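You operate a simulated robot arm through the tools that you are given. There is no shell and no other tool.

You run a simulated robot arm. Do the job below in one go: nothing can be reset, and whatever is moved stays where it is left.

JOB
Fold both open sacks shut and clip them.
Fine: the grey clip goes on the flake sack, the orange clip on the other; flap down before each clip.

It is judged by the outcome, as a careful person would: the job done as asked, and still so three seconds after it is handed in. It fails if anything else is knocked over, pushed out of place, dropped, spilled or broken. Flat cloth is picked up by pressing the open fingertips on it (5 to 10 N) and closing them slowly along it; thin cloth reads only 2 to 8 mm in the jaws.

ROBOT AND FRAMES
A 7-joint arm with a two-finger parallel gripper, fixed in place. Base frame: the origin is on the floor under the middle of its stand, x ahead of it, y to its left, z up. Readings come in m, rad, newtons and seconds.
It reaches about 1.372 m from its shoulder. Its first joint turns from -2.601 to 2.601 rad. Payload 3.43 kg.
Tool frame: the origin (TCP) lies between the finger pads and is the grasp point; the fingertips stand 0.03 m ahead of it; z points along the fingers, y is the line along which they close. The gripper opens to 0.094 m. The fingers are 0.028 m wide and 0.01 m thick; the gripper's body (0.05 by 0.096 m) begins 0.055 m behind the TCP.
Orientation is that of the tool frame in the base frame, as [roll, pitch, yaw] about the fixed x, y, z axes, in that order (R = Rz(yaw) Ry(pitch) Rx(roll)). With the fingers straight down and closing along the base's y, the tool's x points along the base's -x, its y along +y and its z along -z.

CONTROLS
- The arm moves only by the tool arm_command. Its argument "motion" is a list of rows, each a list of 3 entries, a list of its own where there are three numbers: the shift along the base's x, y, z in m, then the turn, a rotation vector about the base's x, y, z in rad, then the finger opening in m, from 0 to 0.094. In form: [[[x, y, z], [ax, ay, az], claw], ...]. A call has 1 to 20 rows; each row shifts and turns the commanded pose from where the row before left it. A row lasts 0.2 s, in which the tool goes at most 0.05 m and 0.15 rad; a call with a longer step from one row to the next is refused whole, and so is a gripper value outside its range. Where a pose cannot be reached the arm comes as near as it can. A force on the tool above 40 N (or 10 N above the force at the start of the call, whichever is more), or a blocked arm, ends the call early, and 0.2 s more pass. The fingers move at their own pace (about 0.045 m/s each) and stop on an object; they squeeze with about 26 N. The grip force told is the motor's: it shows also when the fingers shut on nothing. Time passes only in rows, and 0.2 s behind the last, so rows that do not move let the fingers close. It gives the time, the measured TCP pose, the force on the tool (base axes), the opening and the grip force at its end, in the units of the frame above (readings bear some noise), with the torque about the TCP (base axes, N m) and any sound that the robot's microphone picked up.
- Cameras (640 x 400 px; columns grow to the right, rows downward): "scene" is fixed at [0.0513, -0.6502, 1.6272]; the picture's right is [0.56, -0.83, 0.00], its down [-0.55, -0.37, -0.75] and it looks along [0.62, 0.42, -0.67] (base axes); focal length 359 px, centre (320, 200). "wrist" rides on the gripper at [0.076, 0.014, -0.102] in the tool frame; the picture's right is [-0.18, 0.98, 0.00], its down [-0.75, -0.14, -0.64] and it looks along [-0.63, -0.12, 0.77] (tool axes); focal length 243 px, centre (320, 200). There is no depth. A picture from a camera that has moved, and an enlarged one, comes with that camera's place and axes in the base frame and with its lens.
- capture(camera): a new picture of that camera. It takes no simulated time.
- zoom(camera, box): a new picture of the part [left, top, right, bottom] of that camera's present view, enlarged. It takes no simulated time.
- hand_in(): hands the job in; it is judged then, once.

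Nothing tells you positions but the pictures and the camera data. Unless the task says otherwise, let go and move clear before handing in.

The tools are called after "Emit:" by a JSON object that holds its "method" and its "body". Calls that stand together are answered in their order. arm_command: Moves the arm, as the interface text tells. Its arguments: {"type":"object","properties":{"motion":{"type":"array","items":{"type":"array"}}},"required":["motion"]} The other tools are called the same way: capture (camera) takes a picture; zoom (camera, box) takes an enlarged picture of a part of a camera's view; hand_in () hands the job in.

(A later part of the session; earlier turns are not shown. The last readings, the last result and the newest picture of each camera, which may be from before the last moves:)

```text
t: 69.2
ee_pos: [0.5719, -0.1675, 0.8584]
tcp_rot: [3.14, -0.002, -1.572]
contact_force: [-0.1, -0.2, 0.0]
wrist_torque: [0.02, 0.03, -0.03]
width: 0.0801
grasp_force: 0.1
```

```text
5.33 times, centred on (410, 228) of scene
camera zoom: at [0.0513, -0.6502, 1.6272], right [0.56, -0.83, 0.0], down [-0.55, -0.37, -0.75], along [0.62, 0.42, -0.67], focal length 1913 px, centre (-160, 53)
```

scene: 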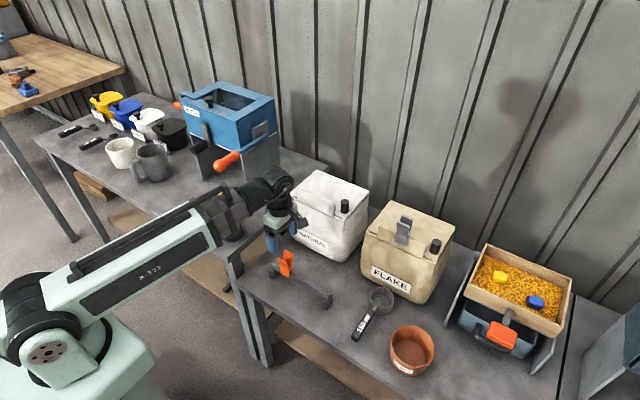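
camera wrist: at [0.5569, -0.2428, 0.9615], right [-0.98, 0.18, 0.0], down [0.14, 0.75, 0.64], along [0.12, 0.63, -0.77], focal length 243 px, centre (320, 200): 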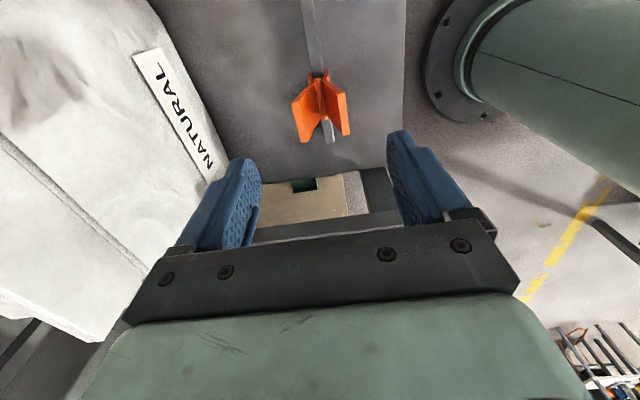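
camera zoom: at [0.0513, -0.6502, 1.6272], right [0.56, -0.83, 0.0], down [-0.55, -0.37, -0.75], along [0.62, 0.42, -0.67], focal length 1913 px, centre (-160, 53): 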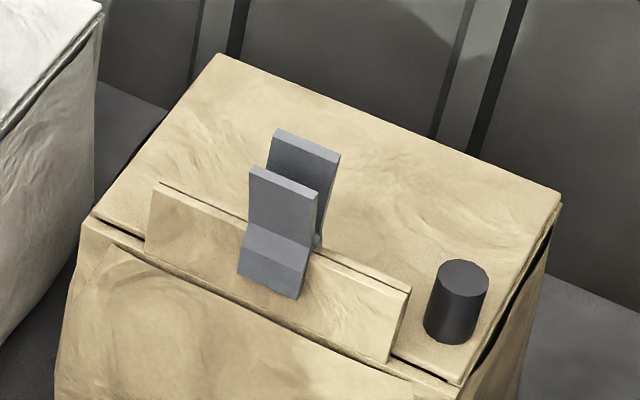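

The grey clip stands well on the flake sack. The orange clip's centre is x ≈ 0.569, y ≈ -0.168; I'll nudge and descend around it.

Emit:
{"method": "arm_command", "body": {"motion": [[[-0.001, 0, -0.008], [0, 0, 0], 0.08], [[-0.001, 0, -0.015], [0, 0, 0], 0.08], [[-0.0005, 0, -0.016], [0, 0, 0], 0.08], [[0, 0, -0.016], [0, 0, 0], 0.08], [[0, 0, -0.016], [0, 0, 0], 0.08], [[0, 0, -0.014], [0, 0, 0], 0.08], [[0, 0, -0.012], [0, 0, 0], 0.08], [[0, 0, -0.006], [0, 0, 0], 0.08], [[0, 0, 0], [0, 0, 0], 0.08]]}}

Emit:
{"method": "zoom", "body": {"camera": "wrist", "box": [230, 100, 420, 240]}}

```text
t: 71.2
ee_pos: [0.5689, -0.1682, 0.7576]
tcp_rot: [-3.141, -0.002, -1.571]
contact_force: [0.6, 0.2, 0.0]
wrist_torque: [-0.02, 0.0, 0.02]
width: 0.0799
grasp_force: 0.1
```

```text
2.86 times, centred on (325, 170) of wrist
camera zoom: at [0.5541, -0.244, 0.859], right [-0.98, 0.18, 0.0], down [0.14, 0.75, 0.64], along [0.12, 0.63, -0.77], focal length 693 px, centre (306, 286)
```

zoom: 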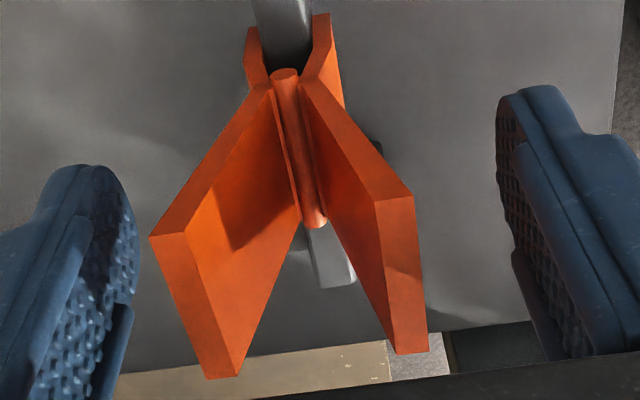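

Aligned. I'll close gradually on the orange clip's levers.

Emit:
{"method": "arm_command", "body": {"motion": [[[0, 0, -0.001], [0, 0, 0], 0.06], [[0, 0, 0], [0, 0, 0], 0.05], [[0, 0, 0], [0, 0, 0], 0.044], [[0, 0, 0], [0, 0, 0], 0.04], [[0, 0, 0], [0, 0, 0], 0.036], [[0, 0, 0], [0, 0, 0], 0.032], [[0, 0, 0], [0, 0, 0], 0.028], [[0, 0, 0], [0, 0, 0], 0.024], [[0, 0, 0], [0, 0, 0], 0.02], [[0, 0, 0], [0, 0, 0], 0.015], [[0, 0, 0], [0, 0, 0], 0.01], [[0, 0, 0], [0, 0, 0], 0.005], [[0, 0, 0], [0, 0, 0], 0.0], [[0, 0, 0], [0, 0, 0], 0.0]]}}

Emit:
{"method": "zoom", "body": {"camera": "wrist", "box": [230, 100, 420, 240]}}

```text
t: 74.2
ee_pos: [0.5688, -0.169, 0.7566]
tcp_rot: [3.14, -0.001, -1.57]
contact_force: [-0.7, 0.5, 0.9]
wrist_torque: [0.01, 0.04, 0.0]
width: 0.0271
grasp_force: 26.0
```

```text
2.86 times, centred on (325, 170) of wrist
camera zoom: at [0.5541, -0.244, 0.8581], right [-0.98, 0.18, 0.0], down [0.14, 0.75, 0.64], along [0.12, 0.63, -0.77], focal length 693 px, centre (306, 286)
```

zoom: 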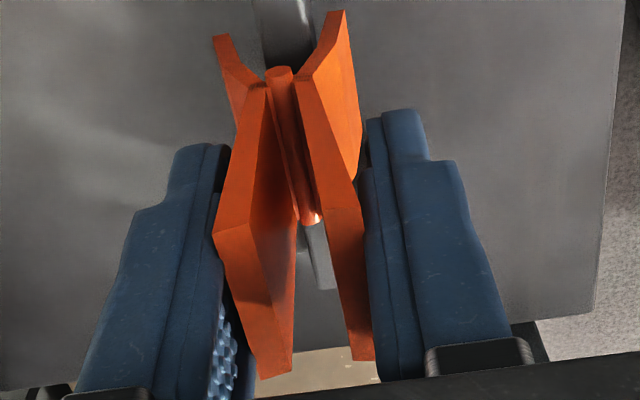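

The orange clip is open and held (26 N). I'll lift it straight off the rail.

Emit:
{"method": "arm_command", "body": {"motion": [[[0, 0, 0.004], [0, 0, 0], 0.0], [[0, 0, 0.008], [0, 0, 0], 0.0], [[0, 0, 0.01], [0, 0, 0], 0.0], [[0, 0, 0.012], [0, 0, 0], 0.0], [[0, 0, 0.014], [0, 0, 0], 0.0], [[0, 0, 0.014], [0, 0, 0], 0.0], [[0, 0, 0.014], [0, 0, 0], 0.0], [[0, 0, 0.014], [0, 0, 0], 0.0], [[0, 0, 0.01], [0, 0, 0], 0.0], [[0, 0, 0], [0, 0, 0], 0.0]]}}

Emit:
{"method": "zoom", "body": {"camera": "scene", "box": [250, 180, 410, 310]}}

Emit:
{"method": "zoom", "body": {"camera": "wrist", "box": [220, 60, 430, 240]}}

```text
t: 76.5
ee_pos: [0.5691, -0.1669, 0.8566]
tcp_rot: [3.14, -0.003, -1.571]
contact_force: [0.9, 0.8, -0.7]
wrist_torque: [0.02, 0.01, 0.04]
width: 0.0268
grasp_force: 26.5
```

```text
3.08 times, centred on (330, 245) of scene
camera zoom: at [0.0513, -0.6502, 1.6272], right [0.56, -0.83, 0.0], down [-0.55, -0.37, -0.75], along [0.62, 0.42, -0.67], focal length 1104 px, centre (289, 62)
```

zoom: 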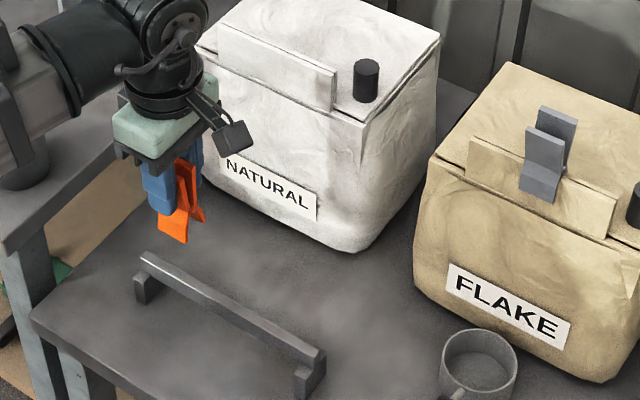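

```text
2.22 times, centred on (325, 150) of wrist
camera zoom: at [0.5541, -0.2435, 0.9581], right [-0.98, 0.18, 0.0], down [0.14, 0.75, 0.64], along [0.12, 0.63, -0.77], focal length 539 px, centre (309, 311)
```

zoom: 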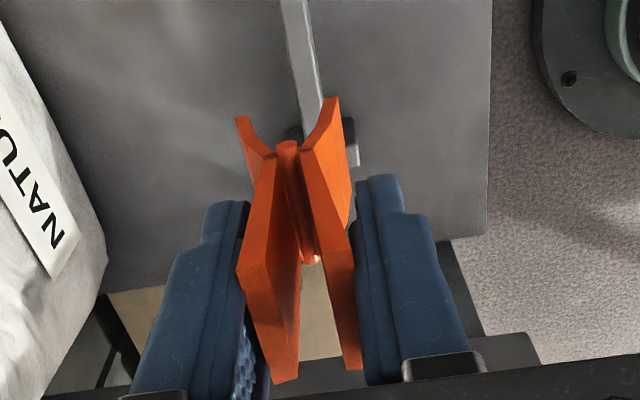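

The orange clip came off cleanly and the rail stayed put. I'll carry it up and over to just above the white sack's front lip.

Emit:
{"method": "arm_command", "body": {"motion": [[[0.002, 0, 0.006], [0, 0, 0], 0.0], [[0.004, 0, 0.012], [0, 0, 0], 0.0], [[0.006, 0, 0.015], [0, 0, 0], 0.0], [[0.008, 0, 0.016], [0, 0, 0], 0.0], [[0.008, 0, 0.016], [0, 0, 0], 0.0], [[0.008, 0, 0.016], [0, 0, 0], 0.0], [[0.008, 0, 0.016], [0, 0, 0], 0.0], [[0.008, 0, 0.016], [0, 0, 0], 0.0], [[0.008, 0, 0.016], [0, 0, 0], 0.0], [[0.01, 0, 0.012], [0, 0, 0], 0.0], [[0.014, 0, 0.003], [0, 0, 0], 0.0], [[0.016, -0.001, 0], [0, 0, 0], 0.0], [[0.018, -0.001, 0], [0, 0, 0], 0.0], [[0.016, -0.001, 0], [0, 0, 0], 0.0], [[0.01, 0, 0], [0, 0, 0], 0.0], [[0.004, 0, 0], [0, 0, 0], 0.0], [[0, 0, 0], [0, 0, 0], 0.0]]}}

Emit:
{"method": "zoom", "body": {"camera": "wrist", "box": [240, 0, 400, 100]}}

Emit:
{"method": "zoom", "body": {"camera": "wrist", "box": [220, 60, 420, 240]}}

Emit:
{"method": "capture", "body": {"camera": "scene"}}

```text
t: 80.0
ee_pos: [0.7174, -0.1694, 0.9997]
tcp_rot: [3.141, -0.002, -1.571]
contact_force: [0.2, -0.4, -0.9]
wrist_torque: [-0.02, 0.01, -0.01]
width: 0.0268
grasp_force: 26.0
```

```text
4.00 times, centred on (320, 50) of wrist
camera zoom: at [0.7016, -0.2463, 1.1017], right [-0.98, 0.18, 0.0], down [0.14, 0.75, 0.64], along [0.12, 0.63, -0.77], focal length 970 px, centre (320, 800)
```

zoom: 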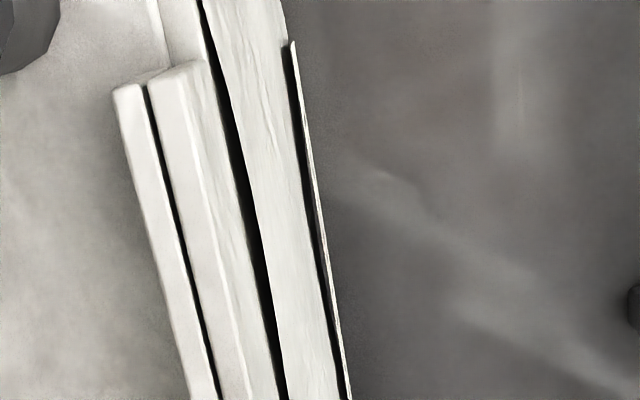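

```text
2.22 times, centred on (320, 150) of wrist
camera zoom: at [0.7016, -0.2463, 1.1017], right [-0.98, 0.18, 0.0], down [0.14, 0.75, 0.64], along [0.12, 0.63, -0.77], focal length 539 px, centre (320, 311)
```

zoom: 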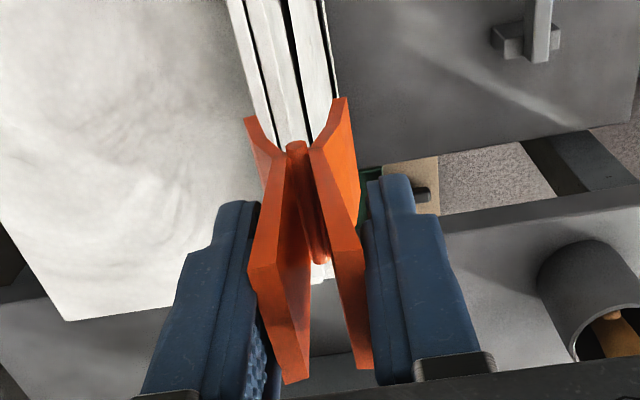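

```text
taken
```

scene: 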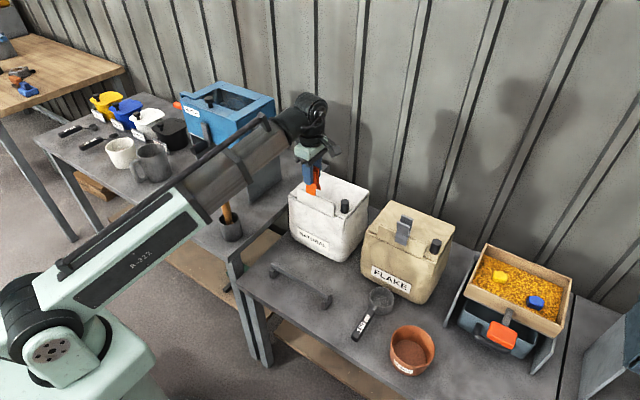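

The white sack's doubled lip is at x ≈ 0.727–0.738, and the orange clip's jaws are centred at about x 0.7205. I'll shift 12 mm forward, lower a little and recheck.

Emit:
{"method": "arm_command", "body": {"motion": [[[0.004, 0, 0], [0, 0, 0], 0.0], [[0.005, 0, 0], [0, 0, 0], 0.0], [[0.003, 0, 0], [0, 0, 0], 0.0], [[0, 0, -0.006], [0, 0, 0], 0.0], [[0, 0, -0.007], [0, 0, 0], 0.0], [[0, 0, -0.004], [0, 0, 0], 0.0], [[0, 0, 0], [0, 0, 0], 0.0]]}}

Emit:
{"method": "zoom", "body": {"camera": "wrist", "box": [240, 20, 400, 140]}}

Emit:
{"method": "zoom", "body": {"camera": "scene", "box": [280, 150, 360, 220]}}

```text
t: 81.7
ee_pos: [0.7277, -0.1695, 0.9825]
tcp_rot: [3.141, -0.002, -1.571]
contact_force: [-0.4, -0.3, -0.6]
wrist_torque: [0.02, -0.02, 0.02]
width: 0.0266
grasp_force: 26.3
```

```text
3.33 times, centred on (320, 80) of wrist
camera zoom: at [0.7135, -0.2455, 1.0843], right [-0.98, 0.18, 0.0], down [0.14, 0.75, 0.64], along [0.12, 0.63, -0.77], focal length 809 px, centre (320, 600)
```

zoom: 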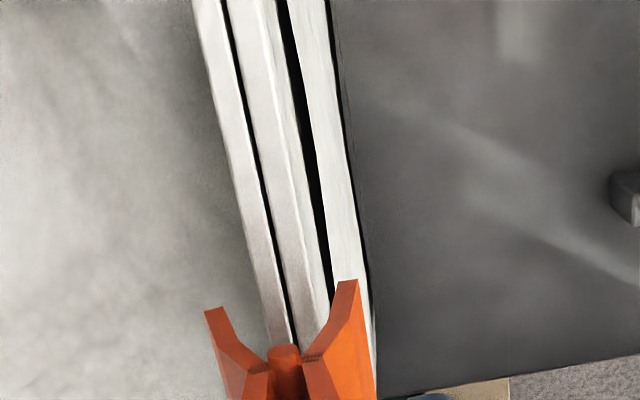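

```text
5.71 times, centred on (320, 185) of scene
camera zoom: at [0.0513, -0.6502, 1.6272], right [0.56, -0.83, 0.0], down [-0.55, -0.37, -0.75], along [0.62, 0.42, -0.67], focal length 2049 px, centre (320, 286)
```

zoom: 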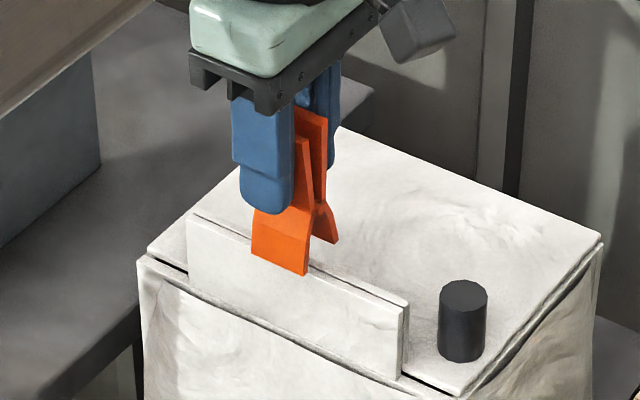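

The jaws (x 0.720–0.746) are centred over the doubled lip (0.7265–0.738). I'll lower it over in small steps.

Emit:
{"method": "arm_command", "body": {"motion": [[[0, 0, -0.003], [0, 0, 0], 0.0], [[0, 0, -0.005], [0, 0, 0], 0.0], [[0, 0, -0.005], [0, 0, 0], 0.0], [[0, 0, -0.005], [0, 0, 0], 0.0], [[0, 0, -0.003], [0, 0, 0], 0.0], [[0, 0, 0], [0, 0, 0], 0.0]]}}

Emit:
{"method": "zoom", "body": {"camera": "wrist", "box": [240, 40, 400, 160]}}

Emit:
{"method": "zoom", "body": {"camera": "scene", "box": [280, 150, 360, 220]}}

```text
t: 83.0
ee_pos: [0.729, -0.1705, 0.9619]
tcp_rot: [3.14, -0.003, -1.571]
contact_force: [-0.8, 0.2, -1.3]
wrist_torque: [0.0, 0.02, -0.02]
width: 0.0266
grasp_force: 25.6
```

```text
3.33 times, centred on (320, 100) of wrist
camera zoom: at [0.7139, -0.2467, 1.0639], right [-0.98, 0.18, 0.0], down [0.14, 0.75, 0.64], along [0.12, 0.63, -0.77], focal length 809 px, centre (320, 533)
```

zoom: 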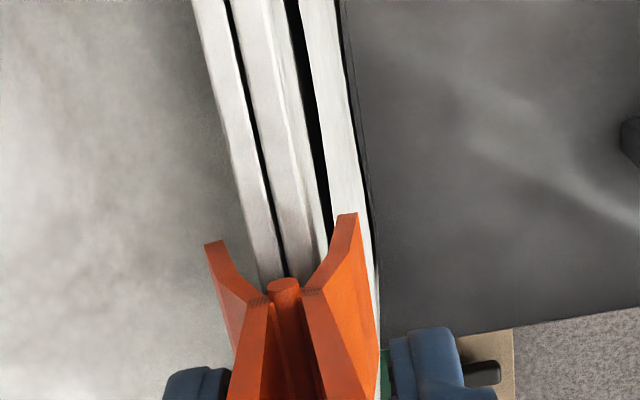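

```text
5.71 times, centred on (320, 185) of scene
camera zoom: at [0.0513, -0.6502, 1.6272], right [0.56, -0.83, 0.0], down [-0.55, -0.37, -0.75], along [0.62, 0.42, -0.67], focal length 2049 px, centre (320, 286)
```

zoom: 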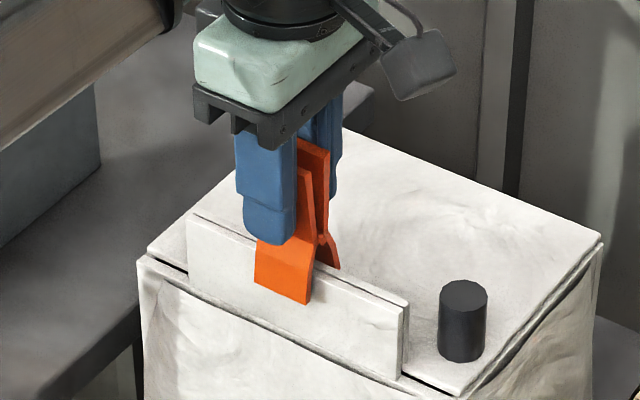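

Both layers are between the jaws, with no contact. I'll continue down until it seats.

Emit:
{"method": "arm_command", "body": {"motion": [[[0, 0, -0.004], [0, 0, 0], 0.0], [[0, 0, -0.004], [0, 0, 0], 0.0], [[0, 0, -0.003], [0, 0, 0], 0.0], [[0, 0, -0.002], [0, 0, 0], 0.0], [[0, 0, 0], [0, 0, 0], 0.0]]}}

Emit:
{"method": "zoom", "body": {"camera": "wrist", "box": [240, 40, 400, 160]}}

```text
t: 84.2
ee_pos: [0.7279, -0.1701, 0.9495]
tcp_rot: [3.14, -0.003, -1.57]
contact_force: [-0.4, -0.4, 0.2]
wrist_torque: [-0.01, -0.01, -0.01]
width: 0.0266
grasp_force: 25.9
```

```text
3.33 times, centred on (320, 100) of wrist
camera zoom: at [0.7139, -0.2464, 1.0515], right [-0.98, 0.18, 0.0], down [0.14, 0.75, 0.64], along [0.12, 0.63, -0.77], focal length 809 px, centre (320, 533)
```

zoom: 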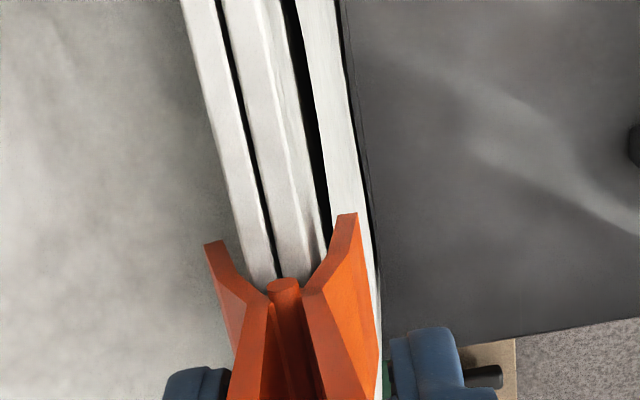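

Emit:
{"method": "arm_command", "body": {"motion": [[[0, 0, -0.002], [0, 0, 0], 0.0], [[0, 0, -0.002], [0, 0, 0], 0.0], [[0, 0, 0], [0, 0, 0], 0.0]]}}

Emit:
{"method": "zoom", "body": {"camera": "scene", "box": [285, 160, 355, 210]}}

```text
t: 85.0
ee_pos: [0.728, -0.17, 0.945]
tcp_rot: [3.141, -0.002, -1.572]
contact_force: [2.3, 1.1, 7.6]
wrist_torque: [0.03, -0.11, -0.02]
width: 0.0264
grasp_force: 25.9
```

```text
8.00 times, centred on (320, 185) of scene
camera zoom: at [0.0513, -0.6502, 1.6272], right [0.56, -0.83, 0.0], down [-0.55, -0.37, -0.75], along [0.62, 0.42, -0.67], focal length 2869 px, centre (320, 320)
```

zoom: 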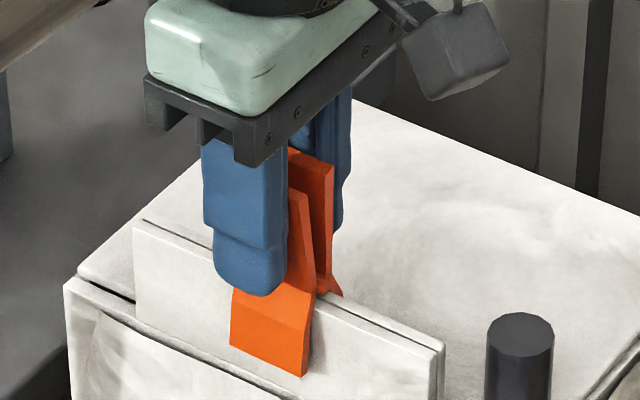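

It is seated on the lip (7.6 N). I'll ease up 1 mm and open slowly to let the orange clip close.

Emit:
{"method": "arm_command", "body": {"motion": [[[0, 0, 0.001], [0, 0, 0], 0.02], [[0, 0, 0], [0, 0, 0], 0.028], [[0, 0, 0], [0, 0, 0], 0.032], [[0, 0, 0], [0, 0, 0], 0.036], [[0, 0, 0], [0, 0, 0], 0.04], [[0, 0, 0], [0, 0, 0], 0.045], [[0, 0, 0], [0, 0, 0], 0.05], [[0, 0, 0], [0, 0, 0], 0.06], [[0, 0, 0], [0, 0, 0], 0.07], [[0, 0, 0], [0, 0, 0], 0.076], [[0, 0, 0], [0, 0, 0], 0.076]]}}

Emit:
{"method": "zoom", "body": {"camera": "wrist", "box": [220, 40, 420, 240]}}

Emit:
{"method": "zoom", "body": {"camera": "scene", "box": [280, 150, 360, 220]}}

```text
t: 87.5
ee_pos: [0.7282, -0.1697, 0.946]
tcp_rot: [3.141, -0.002, -1.57]
contact_force: [-0.6, 0.6, -0.3]
wrist_torque: [-0.02, -0.01, 0.03]
width: 0.0762
grasp_force: 0.1
```

```text
2.00 times, centred on (320, 140) of wrist
camera zoom: at [0.7139, -0.2464, 1.0482], right [-0.98, 0.18, 0.0], down [0.14, 0.75, 0.64], along [0.12, 0.63, -0.77], focal length 485 px, centre (320, 320)
```

zoom: 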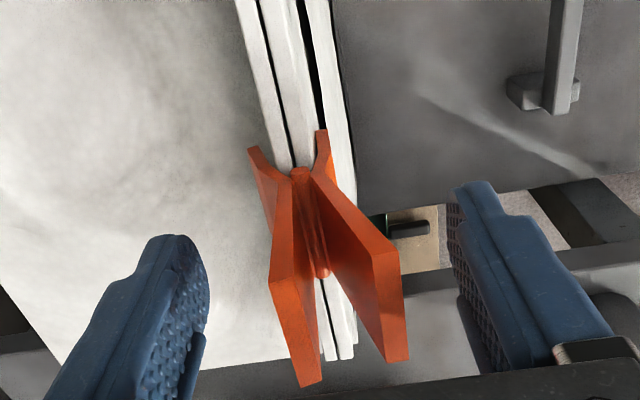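

```text
5.71 times, centred on (320, 185) of scene
camera zoom: at [0.0513, -0.6502, 1.6272], right [0.56, -0.83, 0.0], down [-0.55, -0.37, -0.75], along [0.62, 0.42, -0.67], focal length 2049 px, centre (320, 286)
```

zoom: 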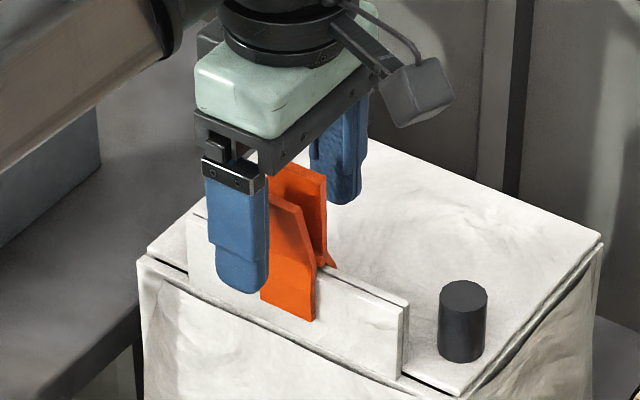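

The orange clip closed on the lip but seems to lean slightly toward the front. I'll look closer at its jaws before moving away.

Emit:
{"method": "zoom", "body": {"camera": "wrist", "box": [270, 90, 366, 150]}}

Emit:
{"method": "zoom", "body": {"camera": "scene", "box": [300, 170, 348, 210]}}

Emit:
{"method": "zoom", "body": {"camera": "scene", "box": [380, 210, 430, 250]}}

```text
6.67 times, centred on (318, 120) of wrist
camera zoom: at [0.7139, -0.2464, 1.0482], right [-0.98, 0.18, 0.0], down [0.14, 0.75, 0.64], along [0.12, 0.63, -0.77], focal length 1618 px, centre (333, 733)
```

zoom: 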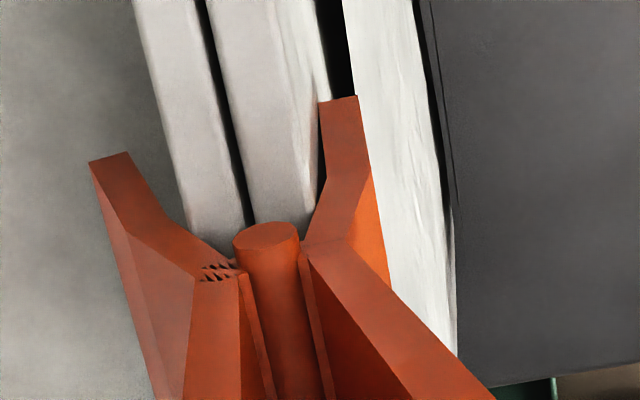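

```text
10.00 times, centred on (324, 190) of scene
camera zoom: at [0.0513, -0.6502, 1.6272], right [0.56, -0.83, 0.0], down [-0.55, -0.37, -0.75], along [0.62, 0.42, -0.67], focal length 3586 px, centre (280, 300)
```

zoom: 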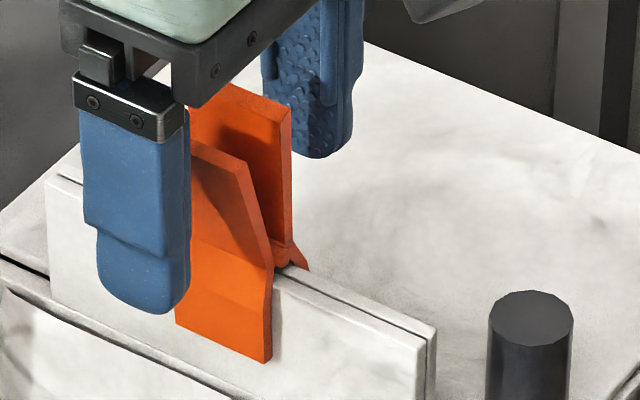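

```text
10.00 times, centred on (405, 230) of scene
camera zoom: at [0.0513, -0.6502, 1.6272], right [0.56, -0.83, 0.0], down [-0.55, -0.37, -0.75], along [0.62, 0.42, -0.67], focal length 3586 px, centre (-530, -100)
```

zoom: 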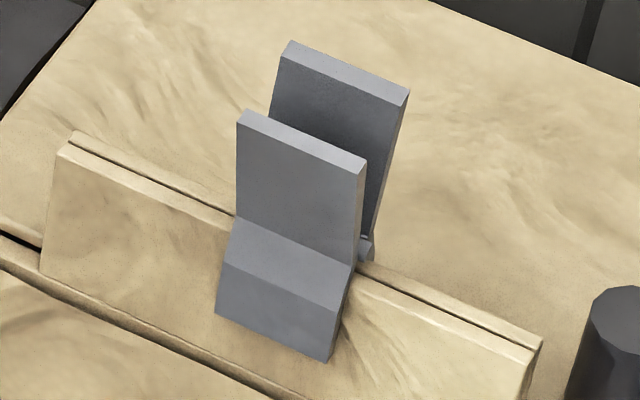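

I see now: I pushed both clips so far down that the layers wedge into the narrow part by the pivot, leaving the flat jaw ends (about 16 mm long) not gripping. I should re-grip each clip, raise it about 12 mm so the flat jaws clamp the layers, and release again, beginning with this orange one.

Emit:
{"method": "arm_command", "body": {"motion": [[[0.002, 0, 0], [0, 0, 0], 0.076], [[0.0022, 0, 0], [0, 0, 0], 0.076], [[0, 0, 0], [0, 0, 0], 0.066], [[0, 0, 0], [0, 0, 0], 0.056], [[0, 0, 0], [0, 0, 0], 0.048], [[0, 0, 0], [0, 0, 0], 0.042], [[0, 0, 0], [0, 0, 0], 0.036], [[0, 0, 0], [0, 0, 0], 0.03], [[0, 0, 0], [0, 0, 0], 0.024], [[0, 0, 0], [0, 0, 0], 0.018], [[0, 0, 0], [0, 0, 0], 0.01], [[0, 0, 0], [0, 0, 0], 0.0], [[0, 0, 0], [0, 0, 0], 0.0]]}}

Emit:
{"method": "zoom", "body": {"camera": "wrist", "box": [240, 40, 400, 160]}}

Emit:
{"method": "zoom", "body": {"camera": "scene", "box": [285, 160, 355, 210]}}

```text
t: 90.2
ee_pos: [0.7317, -0.1705, 0.9455]
tcp_rot: [-3.141, -0.002, -1.571]
contact_force: [-0.3, 0.0, -0.3]
wrist_torque: [-0.02, 0.0, 0.01]
width: 0.027
grasp_force: 25.8
```

```text
3.33 times, centred on (320, 100) of wrist
camera zoom: at [0.718, -0.2464, 1.0483], right [-0.98, 0.18, 0.0], down [0.14, 0.75, 0.64], along [0.12, 0.63, -0.77], focal length 809 px, centre (320, 533)
```

zoom: 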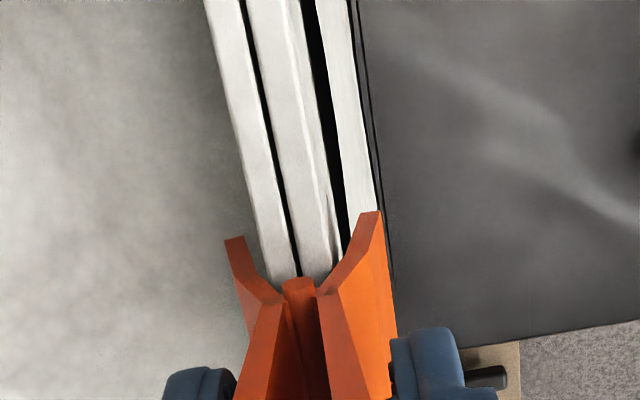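

```text
8.00 times, centred on (320, 185) of scene
camera zoom: at [0.0513, -0.6502, 1.6272], right [0.56, -0.83, 0.0], down [-0.55, -0.37, -0.75], along [0.62, 0.42, -0.67], focal length 2869 px, centre (320, 320)
```

zoom: 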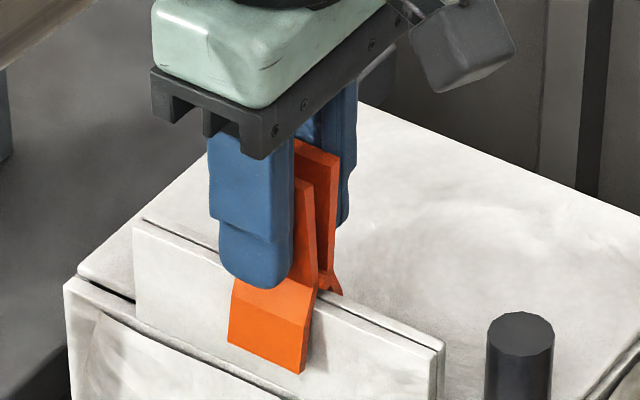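

The clip is held upright and centred again. I'll raise it 12 mm and release slowly.

Emit:
{"method": "arm_command", "body": {"motion": [[[0, 0, 0.003], [0, 0, 0], 0.0], [[0, 0, 0.004], [0, 0, 0], 0.0], [[0.0005, 0, 0.004], [0, 0, 0], 0.0], [[0, 0, 0.001], [0, 0, 0], 0.0], [[0, 0, 0], [0, 0, 0], 0.0]]}}

Emit:
{"method": "zoom", "body": {"camera": "wrist", "box": [240, 40, 400, 160]}}

Emit:
{"method": "arm_command", "body": {"motion": [[[0, 0, 0], [0, 0, 0], 0.02], [[0, 0, 0], [0, 0, 0], 0.026], [[0, 0, 0], [0, 0, 0], 0.03], [[0, 0, 0], [0, 0, 0], 0.033], [[0, 0, 0], [0, 0, 0], 0.036], [[0, 0, 0], [0, 0, 0], 0.039], [[0, 0, 0], [0, 0, 0], 0.042], [[0, 0, 0], [0, 0, 0], 0.046], [[0, 0, 0], [0, 0, 0], 0.052], [[0, 0, 0], [0, 0, 0], 0.06], [[0, 0, 0], [0, 0, 0], 0.07], [[0, 0, 0], [0, 0, 0], 0.076], [[0, 0, 0], [0, 0, 0], 0.076]]}}

Emit:
{"method": "zoom", "body": {"camera": "wrist", "box": [220, 40, 420, 240]}}

Emit:
{"method": "zoom", "body": {"camera": "wrist", "box": [270, 90, 366, 150]}}

Emit:
{"method": "zoom", "body": {"camera": "scene", "box": [285, 160, 355, 210]}}

```text
t: 91.5
ee_pos: [0.7323, -0.1709, 0.9583]
tcp_rot: [3.14, -0.002, -1.571]
contact_force: [0.5, -1.1, -1.5]
wrist_torque: [0.0, -0.02, 0.01]
width: 0.0271
grasp_force: 26.4
```

```text
3.33 times, centred on (320, 100) of wrist
camera zoom: at [0.7184, -0.2465, 1.06], right [-0.98, 0.18, 0.0], down [0.14, 0.75, 0.64], along [0.12, 0.63, -0.77], focal length 809 px, centre (320, 533)
```

zoom: 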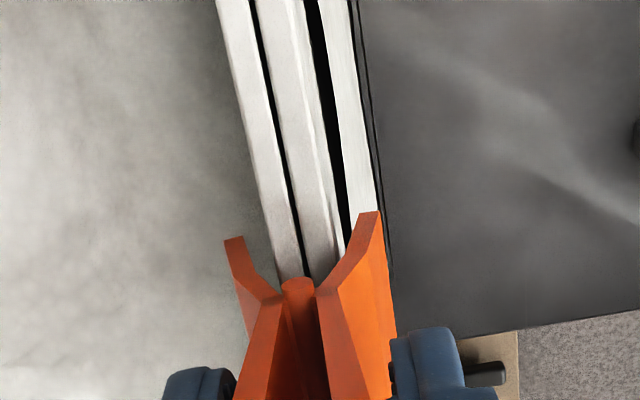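

```text
t: 94.2
ee_pos: [0.7329, -0.1694, 0.9576]
tcp_rot: [3.14, -0.004, -1.572]
contact_force: [-0.1, 0.0, 0.2]
wrist_torque: [0.0, 0.0, -0.01]
width: 0.0759
grasp_force: 0.0
```

```text
2.00 times, centred on (320, 140) of wrist
camera zoom: at [0.7184, -0.2465, 1.06], right [-0.98, 0.18, 0.0], down [0.14, 0.75, 0.64], along [0.12, 0.63, -0.77], focal length 485 px, centre (320, 320)
```

zoom: 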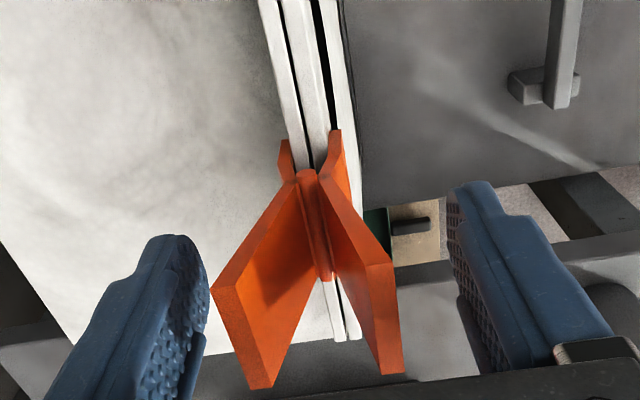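

```text
6.67 times, centred on (318, 120) of wrist
camera zoom: at [0.7184, -0.2465, 1.06], right [-0.98, 0.18, 0.0], down [0.14, 0.75, 0.64], along [0.12, 0.63, -0.77], focal length 1618 px, centre (333, 733)
```

zoom: 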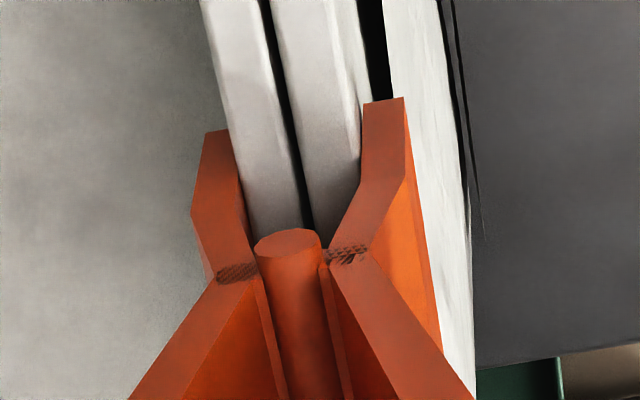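

```text
8.00 times, centred on (320, 185) of scene
camera zoom: at [0.0513, -0.6502, 1.6272], right [0.56, -0.83, 0.0], down [-0.55, -0.37, -0.75], along [0.62, 0.42, -0.67], focal length 2869 px, centre (320, 320)
```

zoom: 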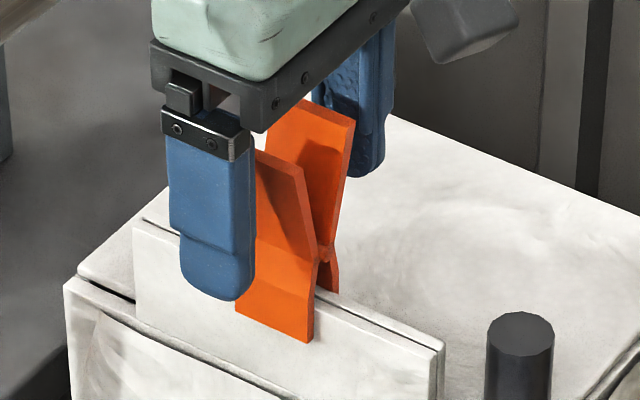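

Now the orange clip is properly closed: levers spread fully and both flat jaws lie against the layers. I'll lift clear and then redo the grey one the same way.

Emit:
{"method": "arm_command", "body": {"motion": [[[0, 0, 0.004], [0, 0, 0], 0.08], [[0, 0, 0.008], [0, 0, 0], 0.08], [[0, 0, 0.012], [0, 0, 0], 0.08], [[0, 0, 0.014], [0, 0, 0], 0.08], [[0, 0, 0.014], [0, 0, 0], 0.08], [[0, 0, 0.01], [0, 0, 0], 0.08], [[0, 0, 0.005], [0, 0, 0], 0.08], [[0, 0, 0], [0, 0, 0], 0.08]]}}

Emit:
{"method": "zoom", "body": {"camera": "scene", "box": [270, 150, 470, 275]}}

Emit:
{"method": "capture", "body": {"camera": "wrist"}}

```text
t: 96.0
ee_pos: [0.7339, -0.1706, 1.0255]
tcp_rot: [3.139, -0.002, -1.571]
contact_force: [-0.5, 0.4, 0.2]
wrist_torque: [0.03, -0.01, -0.02]
width: 0.0799
grasp_force: 0.1
```

```text
3.20 times, centred on (370, 212) of scene
camera zoom: at [0.0513, -0.6502, 1.6272], right [0.56, -0.83, 0.0], down [-0.55, -0.37, -0.75], along [0.62, 0.42, -0.67], focal length 1148 px, centre (160, 160)
```

zoom: 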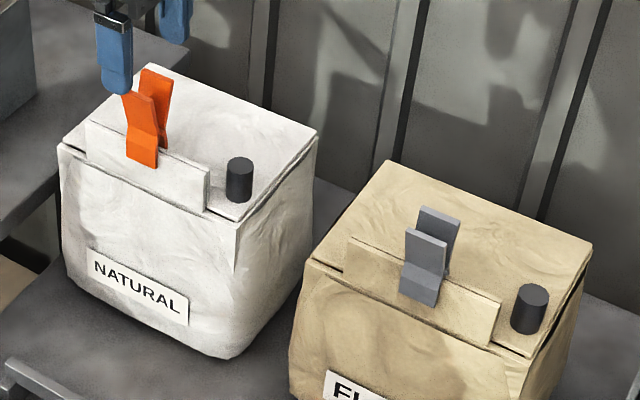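

```text
taken
camera wrist: at [0.7194, -0.2473, 1.1279], right [-0.98, 0.18, 0.0], down [0.14, 0.75, 0.64], along [0.12, 0.63, -0.77], focal length 243 px, centre (320, 200)
```

wrist: 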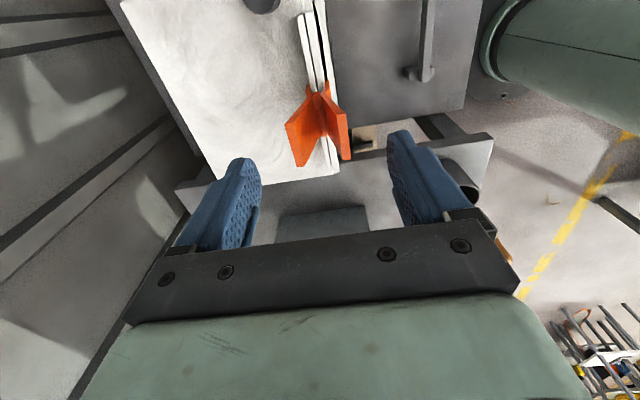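

The orange clip stands firmly. Now I'll go across to above the grey clip.

Emit:
{"method": "arm_command", "body": {"motion": [[[0, 0, 0.006], [0, 0, 0], 0.08], [[0, -0.006, 0.008], [0, 0, 0], 0.08], [[0, -0.012, 0.004], [0, 0, 0], 0.08], [[0, -0.018, 0], [0, 0, 0], 0.08], [[0, -0.02, 0], [0, 0, 0], 0.08], [[0, -0.02, 0], [0, 0, 0], 0.08], [[0, -0.02, 0], [0, 0, 0], 0.08], [[0, -0.02, 0], [0, 0, 0], 0.08], [[0, -0.02, 0], [0, 0, 0], 0.08], [[0, -0.02, 0], [0, 0, 0], 0.08], [[0, -0.02, 0], [0, 0, 0], 0.08], [[0, -0.02, 0], [0, 0, 0], 0.08], [[0, -0.02, 0], [0, 0, 0], 0.08], [[0, -0.02, 0], [0, 0, 0], 0.08], [[-0.001, -0.018, 0], [0, 0, 0], 0.08], [[-0.001, -0.018, 0], [0, 0, 0], 0.08], [[0, -0.012, 0], [0, 0, 0], 0.08], [[0, -0.006, 0], [0, 0, 0], 0.08], [[0, 0, 0], [0, 0, 0], 0.08]]}}

Emit:
{"method": "zoom", "body": {"camera": "wrist", "box": [240, 40, 400, 180]}}

```text
t: 100.0
ee_pos: [0.7332, -0.4609, 1.0428]
tcp_rot: [-3.141, -0.002, -1.572]
contact_force: [-1.0, 0.4, -0.2]
wrist_torque: [-0.02, -0.01, -0.02]
width: 0.08
grasp_force: 0.0
```

```text
2.86 times, centred on (320, 110) of wrist
camera zoom: at [0.7173, -0.5367, 1.1444], right [-0.98, 0.18, 0.0], down [0.14, 0.75, 0.64], along [0.12, 0.63, -0.77], focal length 693 px, centre (320, 457)
```

zoom: 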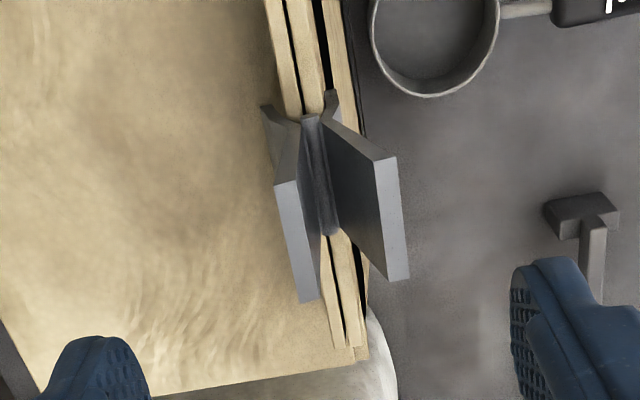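

The grey clip has also tipped slightly, which confirms it needs re-seating. I'll descend around it, close, and check its position.

Emit:
{"method": "arm_command", "body": {"motion": [[[-0.0005, 0, -0.008], [0, 0, 0], 0.08], [[0, 0, -0.014], [0, 0, 0], 0.08], [[0, 0, -0.015], [0, 0, 0], 0.08], [[0, 0, -0.015], [0, 0, 0], 0.08], [[0, 0, -0.015], [0, 0, 0], 0.08], [[0, 0, -0.014], [0, 0, 0], 0.08], [[0, 0, -0.01], [0, 0, 0], 0.08], [[0, 0, -0.006], [0, 0, 0], 0.08], [[0, 0, 0], [0, 0, 0], 0.08]]}}

Emit:
{"method": "zoom", "body": {"camera": "wrist", "box": [220, 40, 420, 240]}}

```text
t: 102.0
ee_pos: [0.732, -0.4617, 0.9447]
tcp_rot: [-3.14, -0.002, -1.571]
contact_force: [0.2, 1.0, 0.0]
wrist_torque: [0.02, -0.03, -0.01]
width: 0.08
grasp_force: 0.0
```

```text
2.00 times, centred on (320, 140) of wrist
camera zoom: at [0.7167, -0.537, 1.0477], right [-0.98, 0.18, 0.0], down [0.14, 0.75, 0.64], along [0.12, 0.63, -0.77], focal length 485 px, centre (320, 320)
```

zoom: 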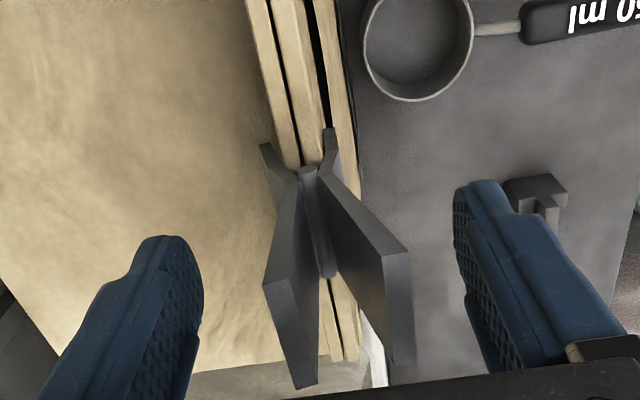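

Emit:
{"method": "arm_command", "body": {"motion": [[[0, 0, 0.001], [0, 0, 0], 0.07], [[0, 0, 0], [0, 0, 0], 0.06], [[0, 0, 0], [0, 0, 0], 0.052], [[0, 0, 0], [0, 0, 0], 0.046], [[0, 0, 0], [0, 0, 0], 0.04], [[0, 0, 0], [0, 0, 0], 0.034], [[0, 0, 0], [0, 0, 0], 0.028], [[0, 0, 0], [0, 0, 0], 0.022], [[0, 0, 0], [0, 0, 0], 0.016], [[0, 0, 0], [0, 0, 0], 0.008], [[0, 0, 0], [0, 0, 0], 0.0], [[0, 0, 0], [0, 0, 0], 0.0]]}}

Emit:
{"method": "zoom", "body": {"camera": "wrist", "box": [240, 40, 400, 160]}}

Emit:
{"method": "zoom", "body": {"camera": "scene", "box": [370, 195, 450, 245]}}

```text
t: 104.7
ee_pos: [0.7312, -0.4602, 0.9465]
tcp_rot: [3.14, -0.003, -1.57]
contact_force: [-0.2, 0.3, -0.4]
wrist_torque: [-0.04, 0.02, 0.04]
width: 0.027
grasp_force: 26.5
```

```text
3.33 times, centred on (320, 100) of wrist
camera zoom: at [0.7165, -0.5369, 1.0492], right [-0.98, 0.18, 0.0], down [0.14, 0.75, 0.64], along [0.12, 0.63, -0.77], focal length 809 px, centre (320, 533)
```

zoom: 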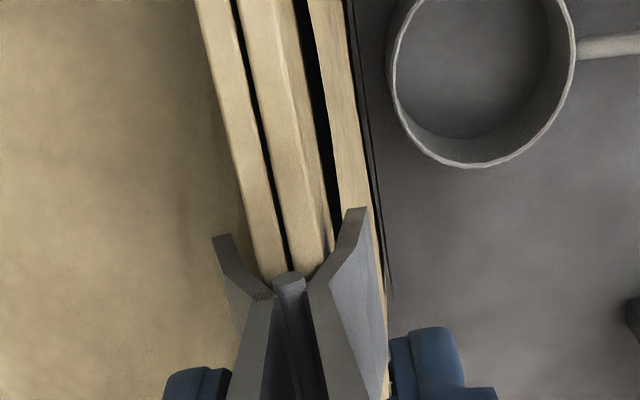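

```text
8.00 times, centred on (410, 220) of scene
camera zoom: at [0.0513, -0.6502, 1.6272], right [0.56, -0.83, 0.0], down [-0.55, -0.37, -0.75], along [0.62, 0.42, -0.67], focal length 2869 px, centre (-400, 40)
```

zoom: 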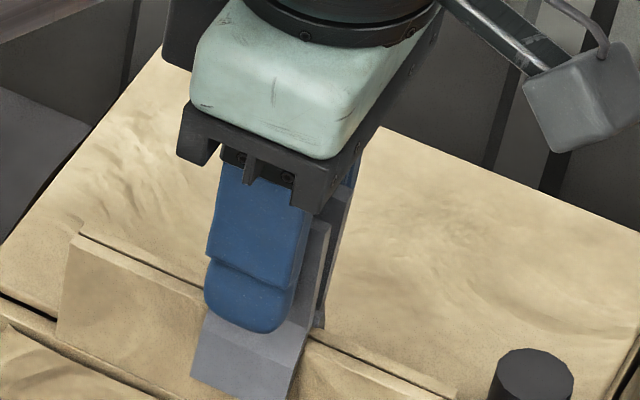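

The grey clip is gripped upright again. I'll raise it 12 mm and release slowly.

Emit:
{"method": "arm_command", "body": {"motion": [[[0, 0, 0.003], [0, 0, 0], 0.0], [[0, 0, 0.004], [0, 0, 0], 0.0], [[0.0005, 0, 0.004], [0, 0, 0], 0.0], [[0, 0, 0.001], [0, 0, 0], 0.0], [[0, 0, 0], [0, 0, 0], 0.0]]}}

Emit:
{"method": "arm_command", "body": {"motion": [[[0, 0, 0], [0, 0, 0], 0.02], [[0, 0, 0], [0, 0, 0], 0.026], [[0, 0, 0], [0, 0, 0], 0.03], [[0, 0, 0], [0, 0, 0], 0.033], [[0, 0, 0], [0, 0, 0], 0.036], [[0, 0, 0], [0, 0, 0], 0.039], [[0, 0, 0], [0, 0, 0], 0.042], [[0, 0, 0], [0, 0, 0], 0.046], [[0, 0, 0], [0, 0, 0], 0.052], [[0, 0, 0], [0, 0, 0], 0.06], [[0, 0, 0], [0, 0, 0], 0.07], [[0, 0, 0], [0, 0, 0], 0.076], [[0, 0, 0], [0, 0, 0], 0.076]]}}

Emit:
{"method": "zoom", "body": {"camera": "wrist", "box": [220, 40, 420, 240]}}

Emit:
{"method": "zoom", "body": {"camera": "wrist", "box": [270, 90, 366, 150]}}

Emit:
{"method": "zoom", "body": {"camera": "scene", "box": [370, 195, 450, 245]}}

```text
t: 105.8
ee_pos: [0.7308, -0.4609, 0.9597]
tcp_rot: [3.14, -0.002, -1.571]
contact_force: [-0.1, -0.3, -0.5]
wrist_torque: [-0.03, 0.02, -0.01]
width: 0.0269
grasp_force: 26.1
```

```text
t: 108.7
ee_pos: [0.732, -0.4604, 0.9584]
tcp_rot: [3.139, -0.002, -1.571]
contact_force: [0.5, -0.2, 0.1]
wrist_torque: [0.0, -0.01, 0.01]
width: 0.0759
grasp_force: 0.2
```

```text
2.00 times, centred on (320, 140) of wrist
camera zoom: at [0.7168, -0.5367, 1.0609], right [-0.98, 0.18, 0.0], down [0.14, 0.75, 0.64], along [0.12, 0.63, -0.77], focal length 485 px, centre (320, 320)
```

zoom: 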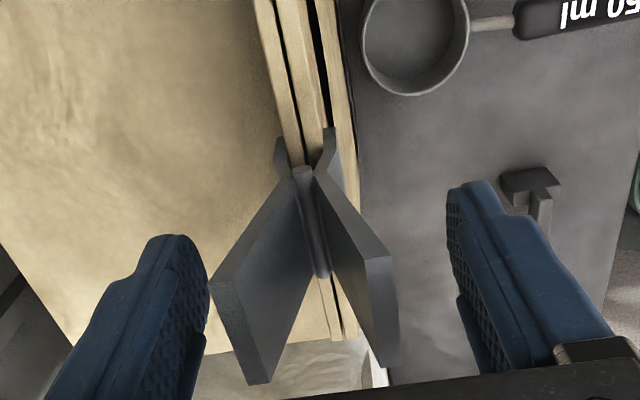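

```text
6.67 times, centred on (318, 120) of wrist
camera zoom: at [0.7168, -0.5367, 1.0609], right [-0.98, 0.18, 0.0], down [0.14, 0.75, 0.64], along [0.12, 0.63, -0.77], focal length 1618 px, centre (333, 733)
```

zoom: 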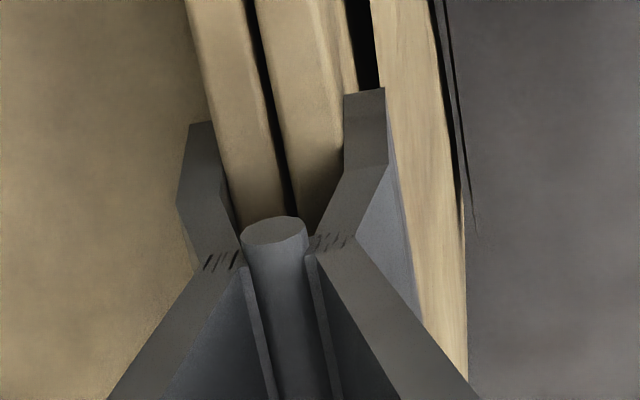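

```text
8.00 times, centred on (410, 220) of scene
camera zoom: at [0.0513, -0.6502, 1.6272], right [0.56, -0.83, 0.0], down [-0.55, -0.37, -0.75], along [0.62, 0.42, -0.67], focal length 2869 px, centre (-400, 40)
```

zoom: 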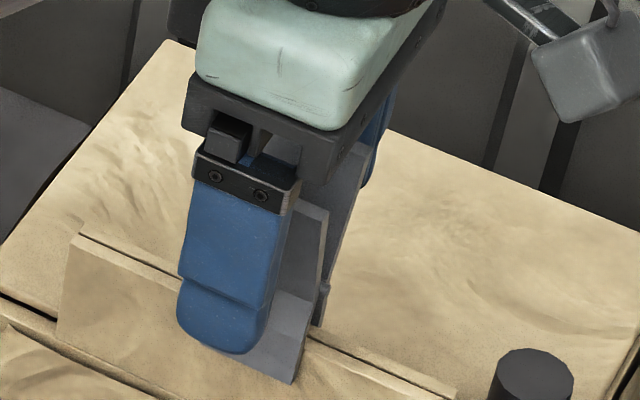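

The grey clip is now properly closed too. I'll lift clear and back the arm away from the sacks, then check everything over a few seconds.

Emit:
{"method": "arm_command", "body": {"motion": [[[0, 0, 0.004], [0, 0, 0], 0.08], [[0, 0, 0.008], [0, 0, 0], 0.08], [[0, 0, 0.012], [0, 0, 0], 0.08], [[0, 0, 0.014], [0, 0, 0], 0.08], [[0, 0, 0.014], [0, 0, 0], 0.08], [[0, 0, 0.014], [0, 0, 0], 0.08], [[0, 0, 0.008], [0, 0, 0], 0.08], [[-0.004, 0.002, 0.004], [0, 0, 0], 0.08], [[-0.01, 0.005, 0], [0, 0, 0], 0.08], [[-0.016, 0.008, 0], [0, 0, 0], 0.08], [[-0.018, 0.008, 0], [0, 0, 0], 0.08], [[-0.018, 0.008, 0], [0, 0, 0], 0.08], [[-0.018, 0.008, 0], [0, 0, 0], 0.08], [[-0.018, 0.008, -0.004], [0, 0, 0], 0.08], [[-0.016, 0.006, -0.006], [0, 0, 0], 0.08], [[-0.012, 0.004, -0.006], [0, 0, 0], 0.08], [[-0.006, 0.002, -0.003], [0, 0, 0], 0.08], [[0, 0, 0], [0, 0, 0], 0.08]]}}

Emit:
{"method": "capture", "body": {"camera": "scene"}}

Emit:
{"method": "zoom", "body": {"camera": "scene", "box": [270, 150, 470, 275]}}

```text
t: 112.5
ee_pos: [0.5952, -0.4019, 1.018]
tcp_rot: [-3.141, -0.001, -1.571]
contact_force: [-0.5, 0.4, 0.2]
wrist_torque: [-0.01, 0.03, 0.03]
width: 0.0798
grasp_force: 0.1
```

```text
taken
```

scene: 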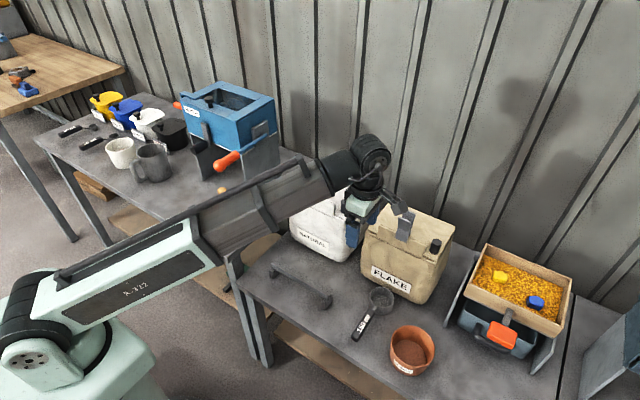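

```text
3.20 times, centred on (370, 212) of scene
camera zoom: at [0.0513, -0.6502, 1.6272], right [0.56, -0.83, 0.0], down [-0.55, -0.37, -0.75], along [0.62, 0.42, -0.67], focal length 1148 px, centre (160, 160)
```

zoom: 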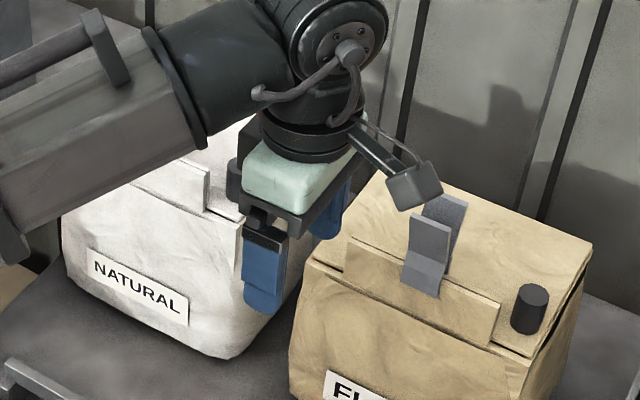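

The arm blocks the view of the white sack, so I'll move it to the open space over the empty rail and look again.

Emit:
{"method": "arm_command", "body": {"motion": [[[-0.002, 0.006, -0.002], [0, 0, 0], 0.08], [[-0.004, 0.012, -0.004], [0, 0, 0], 0.08], [[-0.006, 0.018, -0.006], [0, 0, 0], 0.08], [[-0.006, 0.02, -0.007], [0, 0, 0], 0.08], [[-0.007, 0.02, -0.007], [0, 0, 0], 0.08], [[-0.007, 0.02, -0.007], [0, 0, 0], 0.08], [[-0.007, 0.02, -0.007], [0, 0, 0], 0.08], [[-0.007, 0.02, -0.007], [0, 0, 0], 0.08], [[-0.007, 0.02, -0.007], [0, 0, 0], 0.08], [[-0.007, 0.02, -0.007], [0, 0, 0], 0.08], [[-0.005, 0.016, -0.005], [0, 0, 0], 0.08], [[-0.003, 0.012, -0.003], [0, 0, 0], 0.08], [[0, 0.006, 0], [0, 0, 0], 0.08], [[0, 0, 0], [0, 0, 0], 0.08]]}}

Emit:
{"method": "capture", "body": {"camera": "scene"}}

Emit:
{"method": "zoom", "body": {"camera": "scene", "box": [270, 150, 470, 275]}}

Emit:
{"method": "capture", "body": {"camera": "wrist"}}

```text
t: 115.5
ee_pos: [0.5268, -0.191, 0.9472]
tcp_rot: [3.138, -0.002, -1.572]
contact_force: [1.2, -0.5, 0.5]
wrist_torque: [0.01, 0.02, -0.02]
width: 0.0801
grasp_force: 0.1
```

```text
taken
```

scene: 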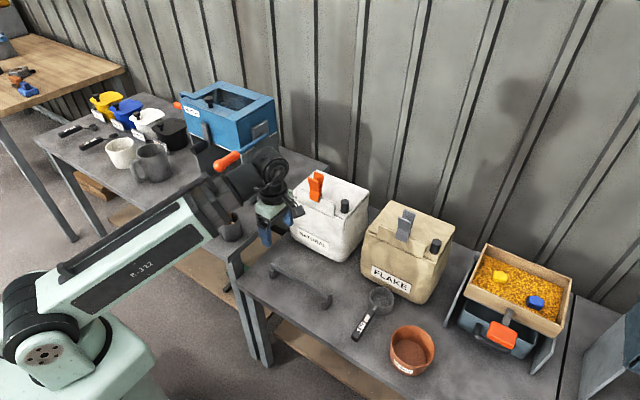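

```text
3.20 times, centred on (370, 212) of scene
camera zoom: at [0.0513, -0.6502, 1.6272], right [0.56, -0.83, 0.0], down [-0.55, -0.37, -0.75], along [0.62, 0.42, -0.67], focal length 1148 px, centre (160, 160)
```

zoom: 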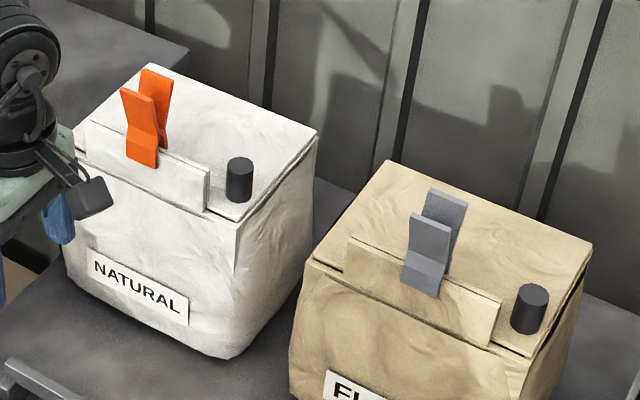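

```text
taken
camera wrist: at [0.5127, -0.2674, 1.0503], right [-0.98, 0.19, 0.0], down [0.14, 0.75, 0.64], along [0.12, 0.63, -0.77], focal length 243 px, centre (320, 200)
```

wrist: 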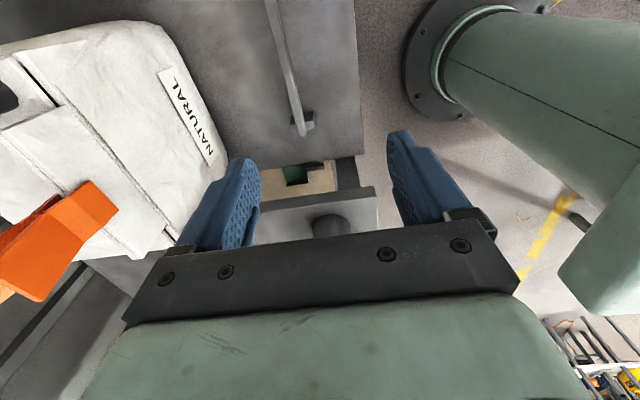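

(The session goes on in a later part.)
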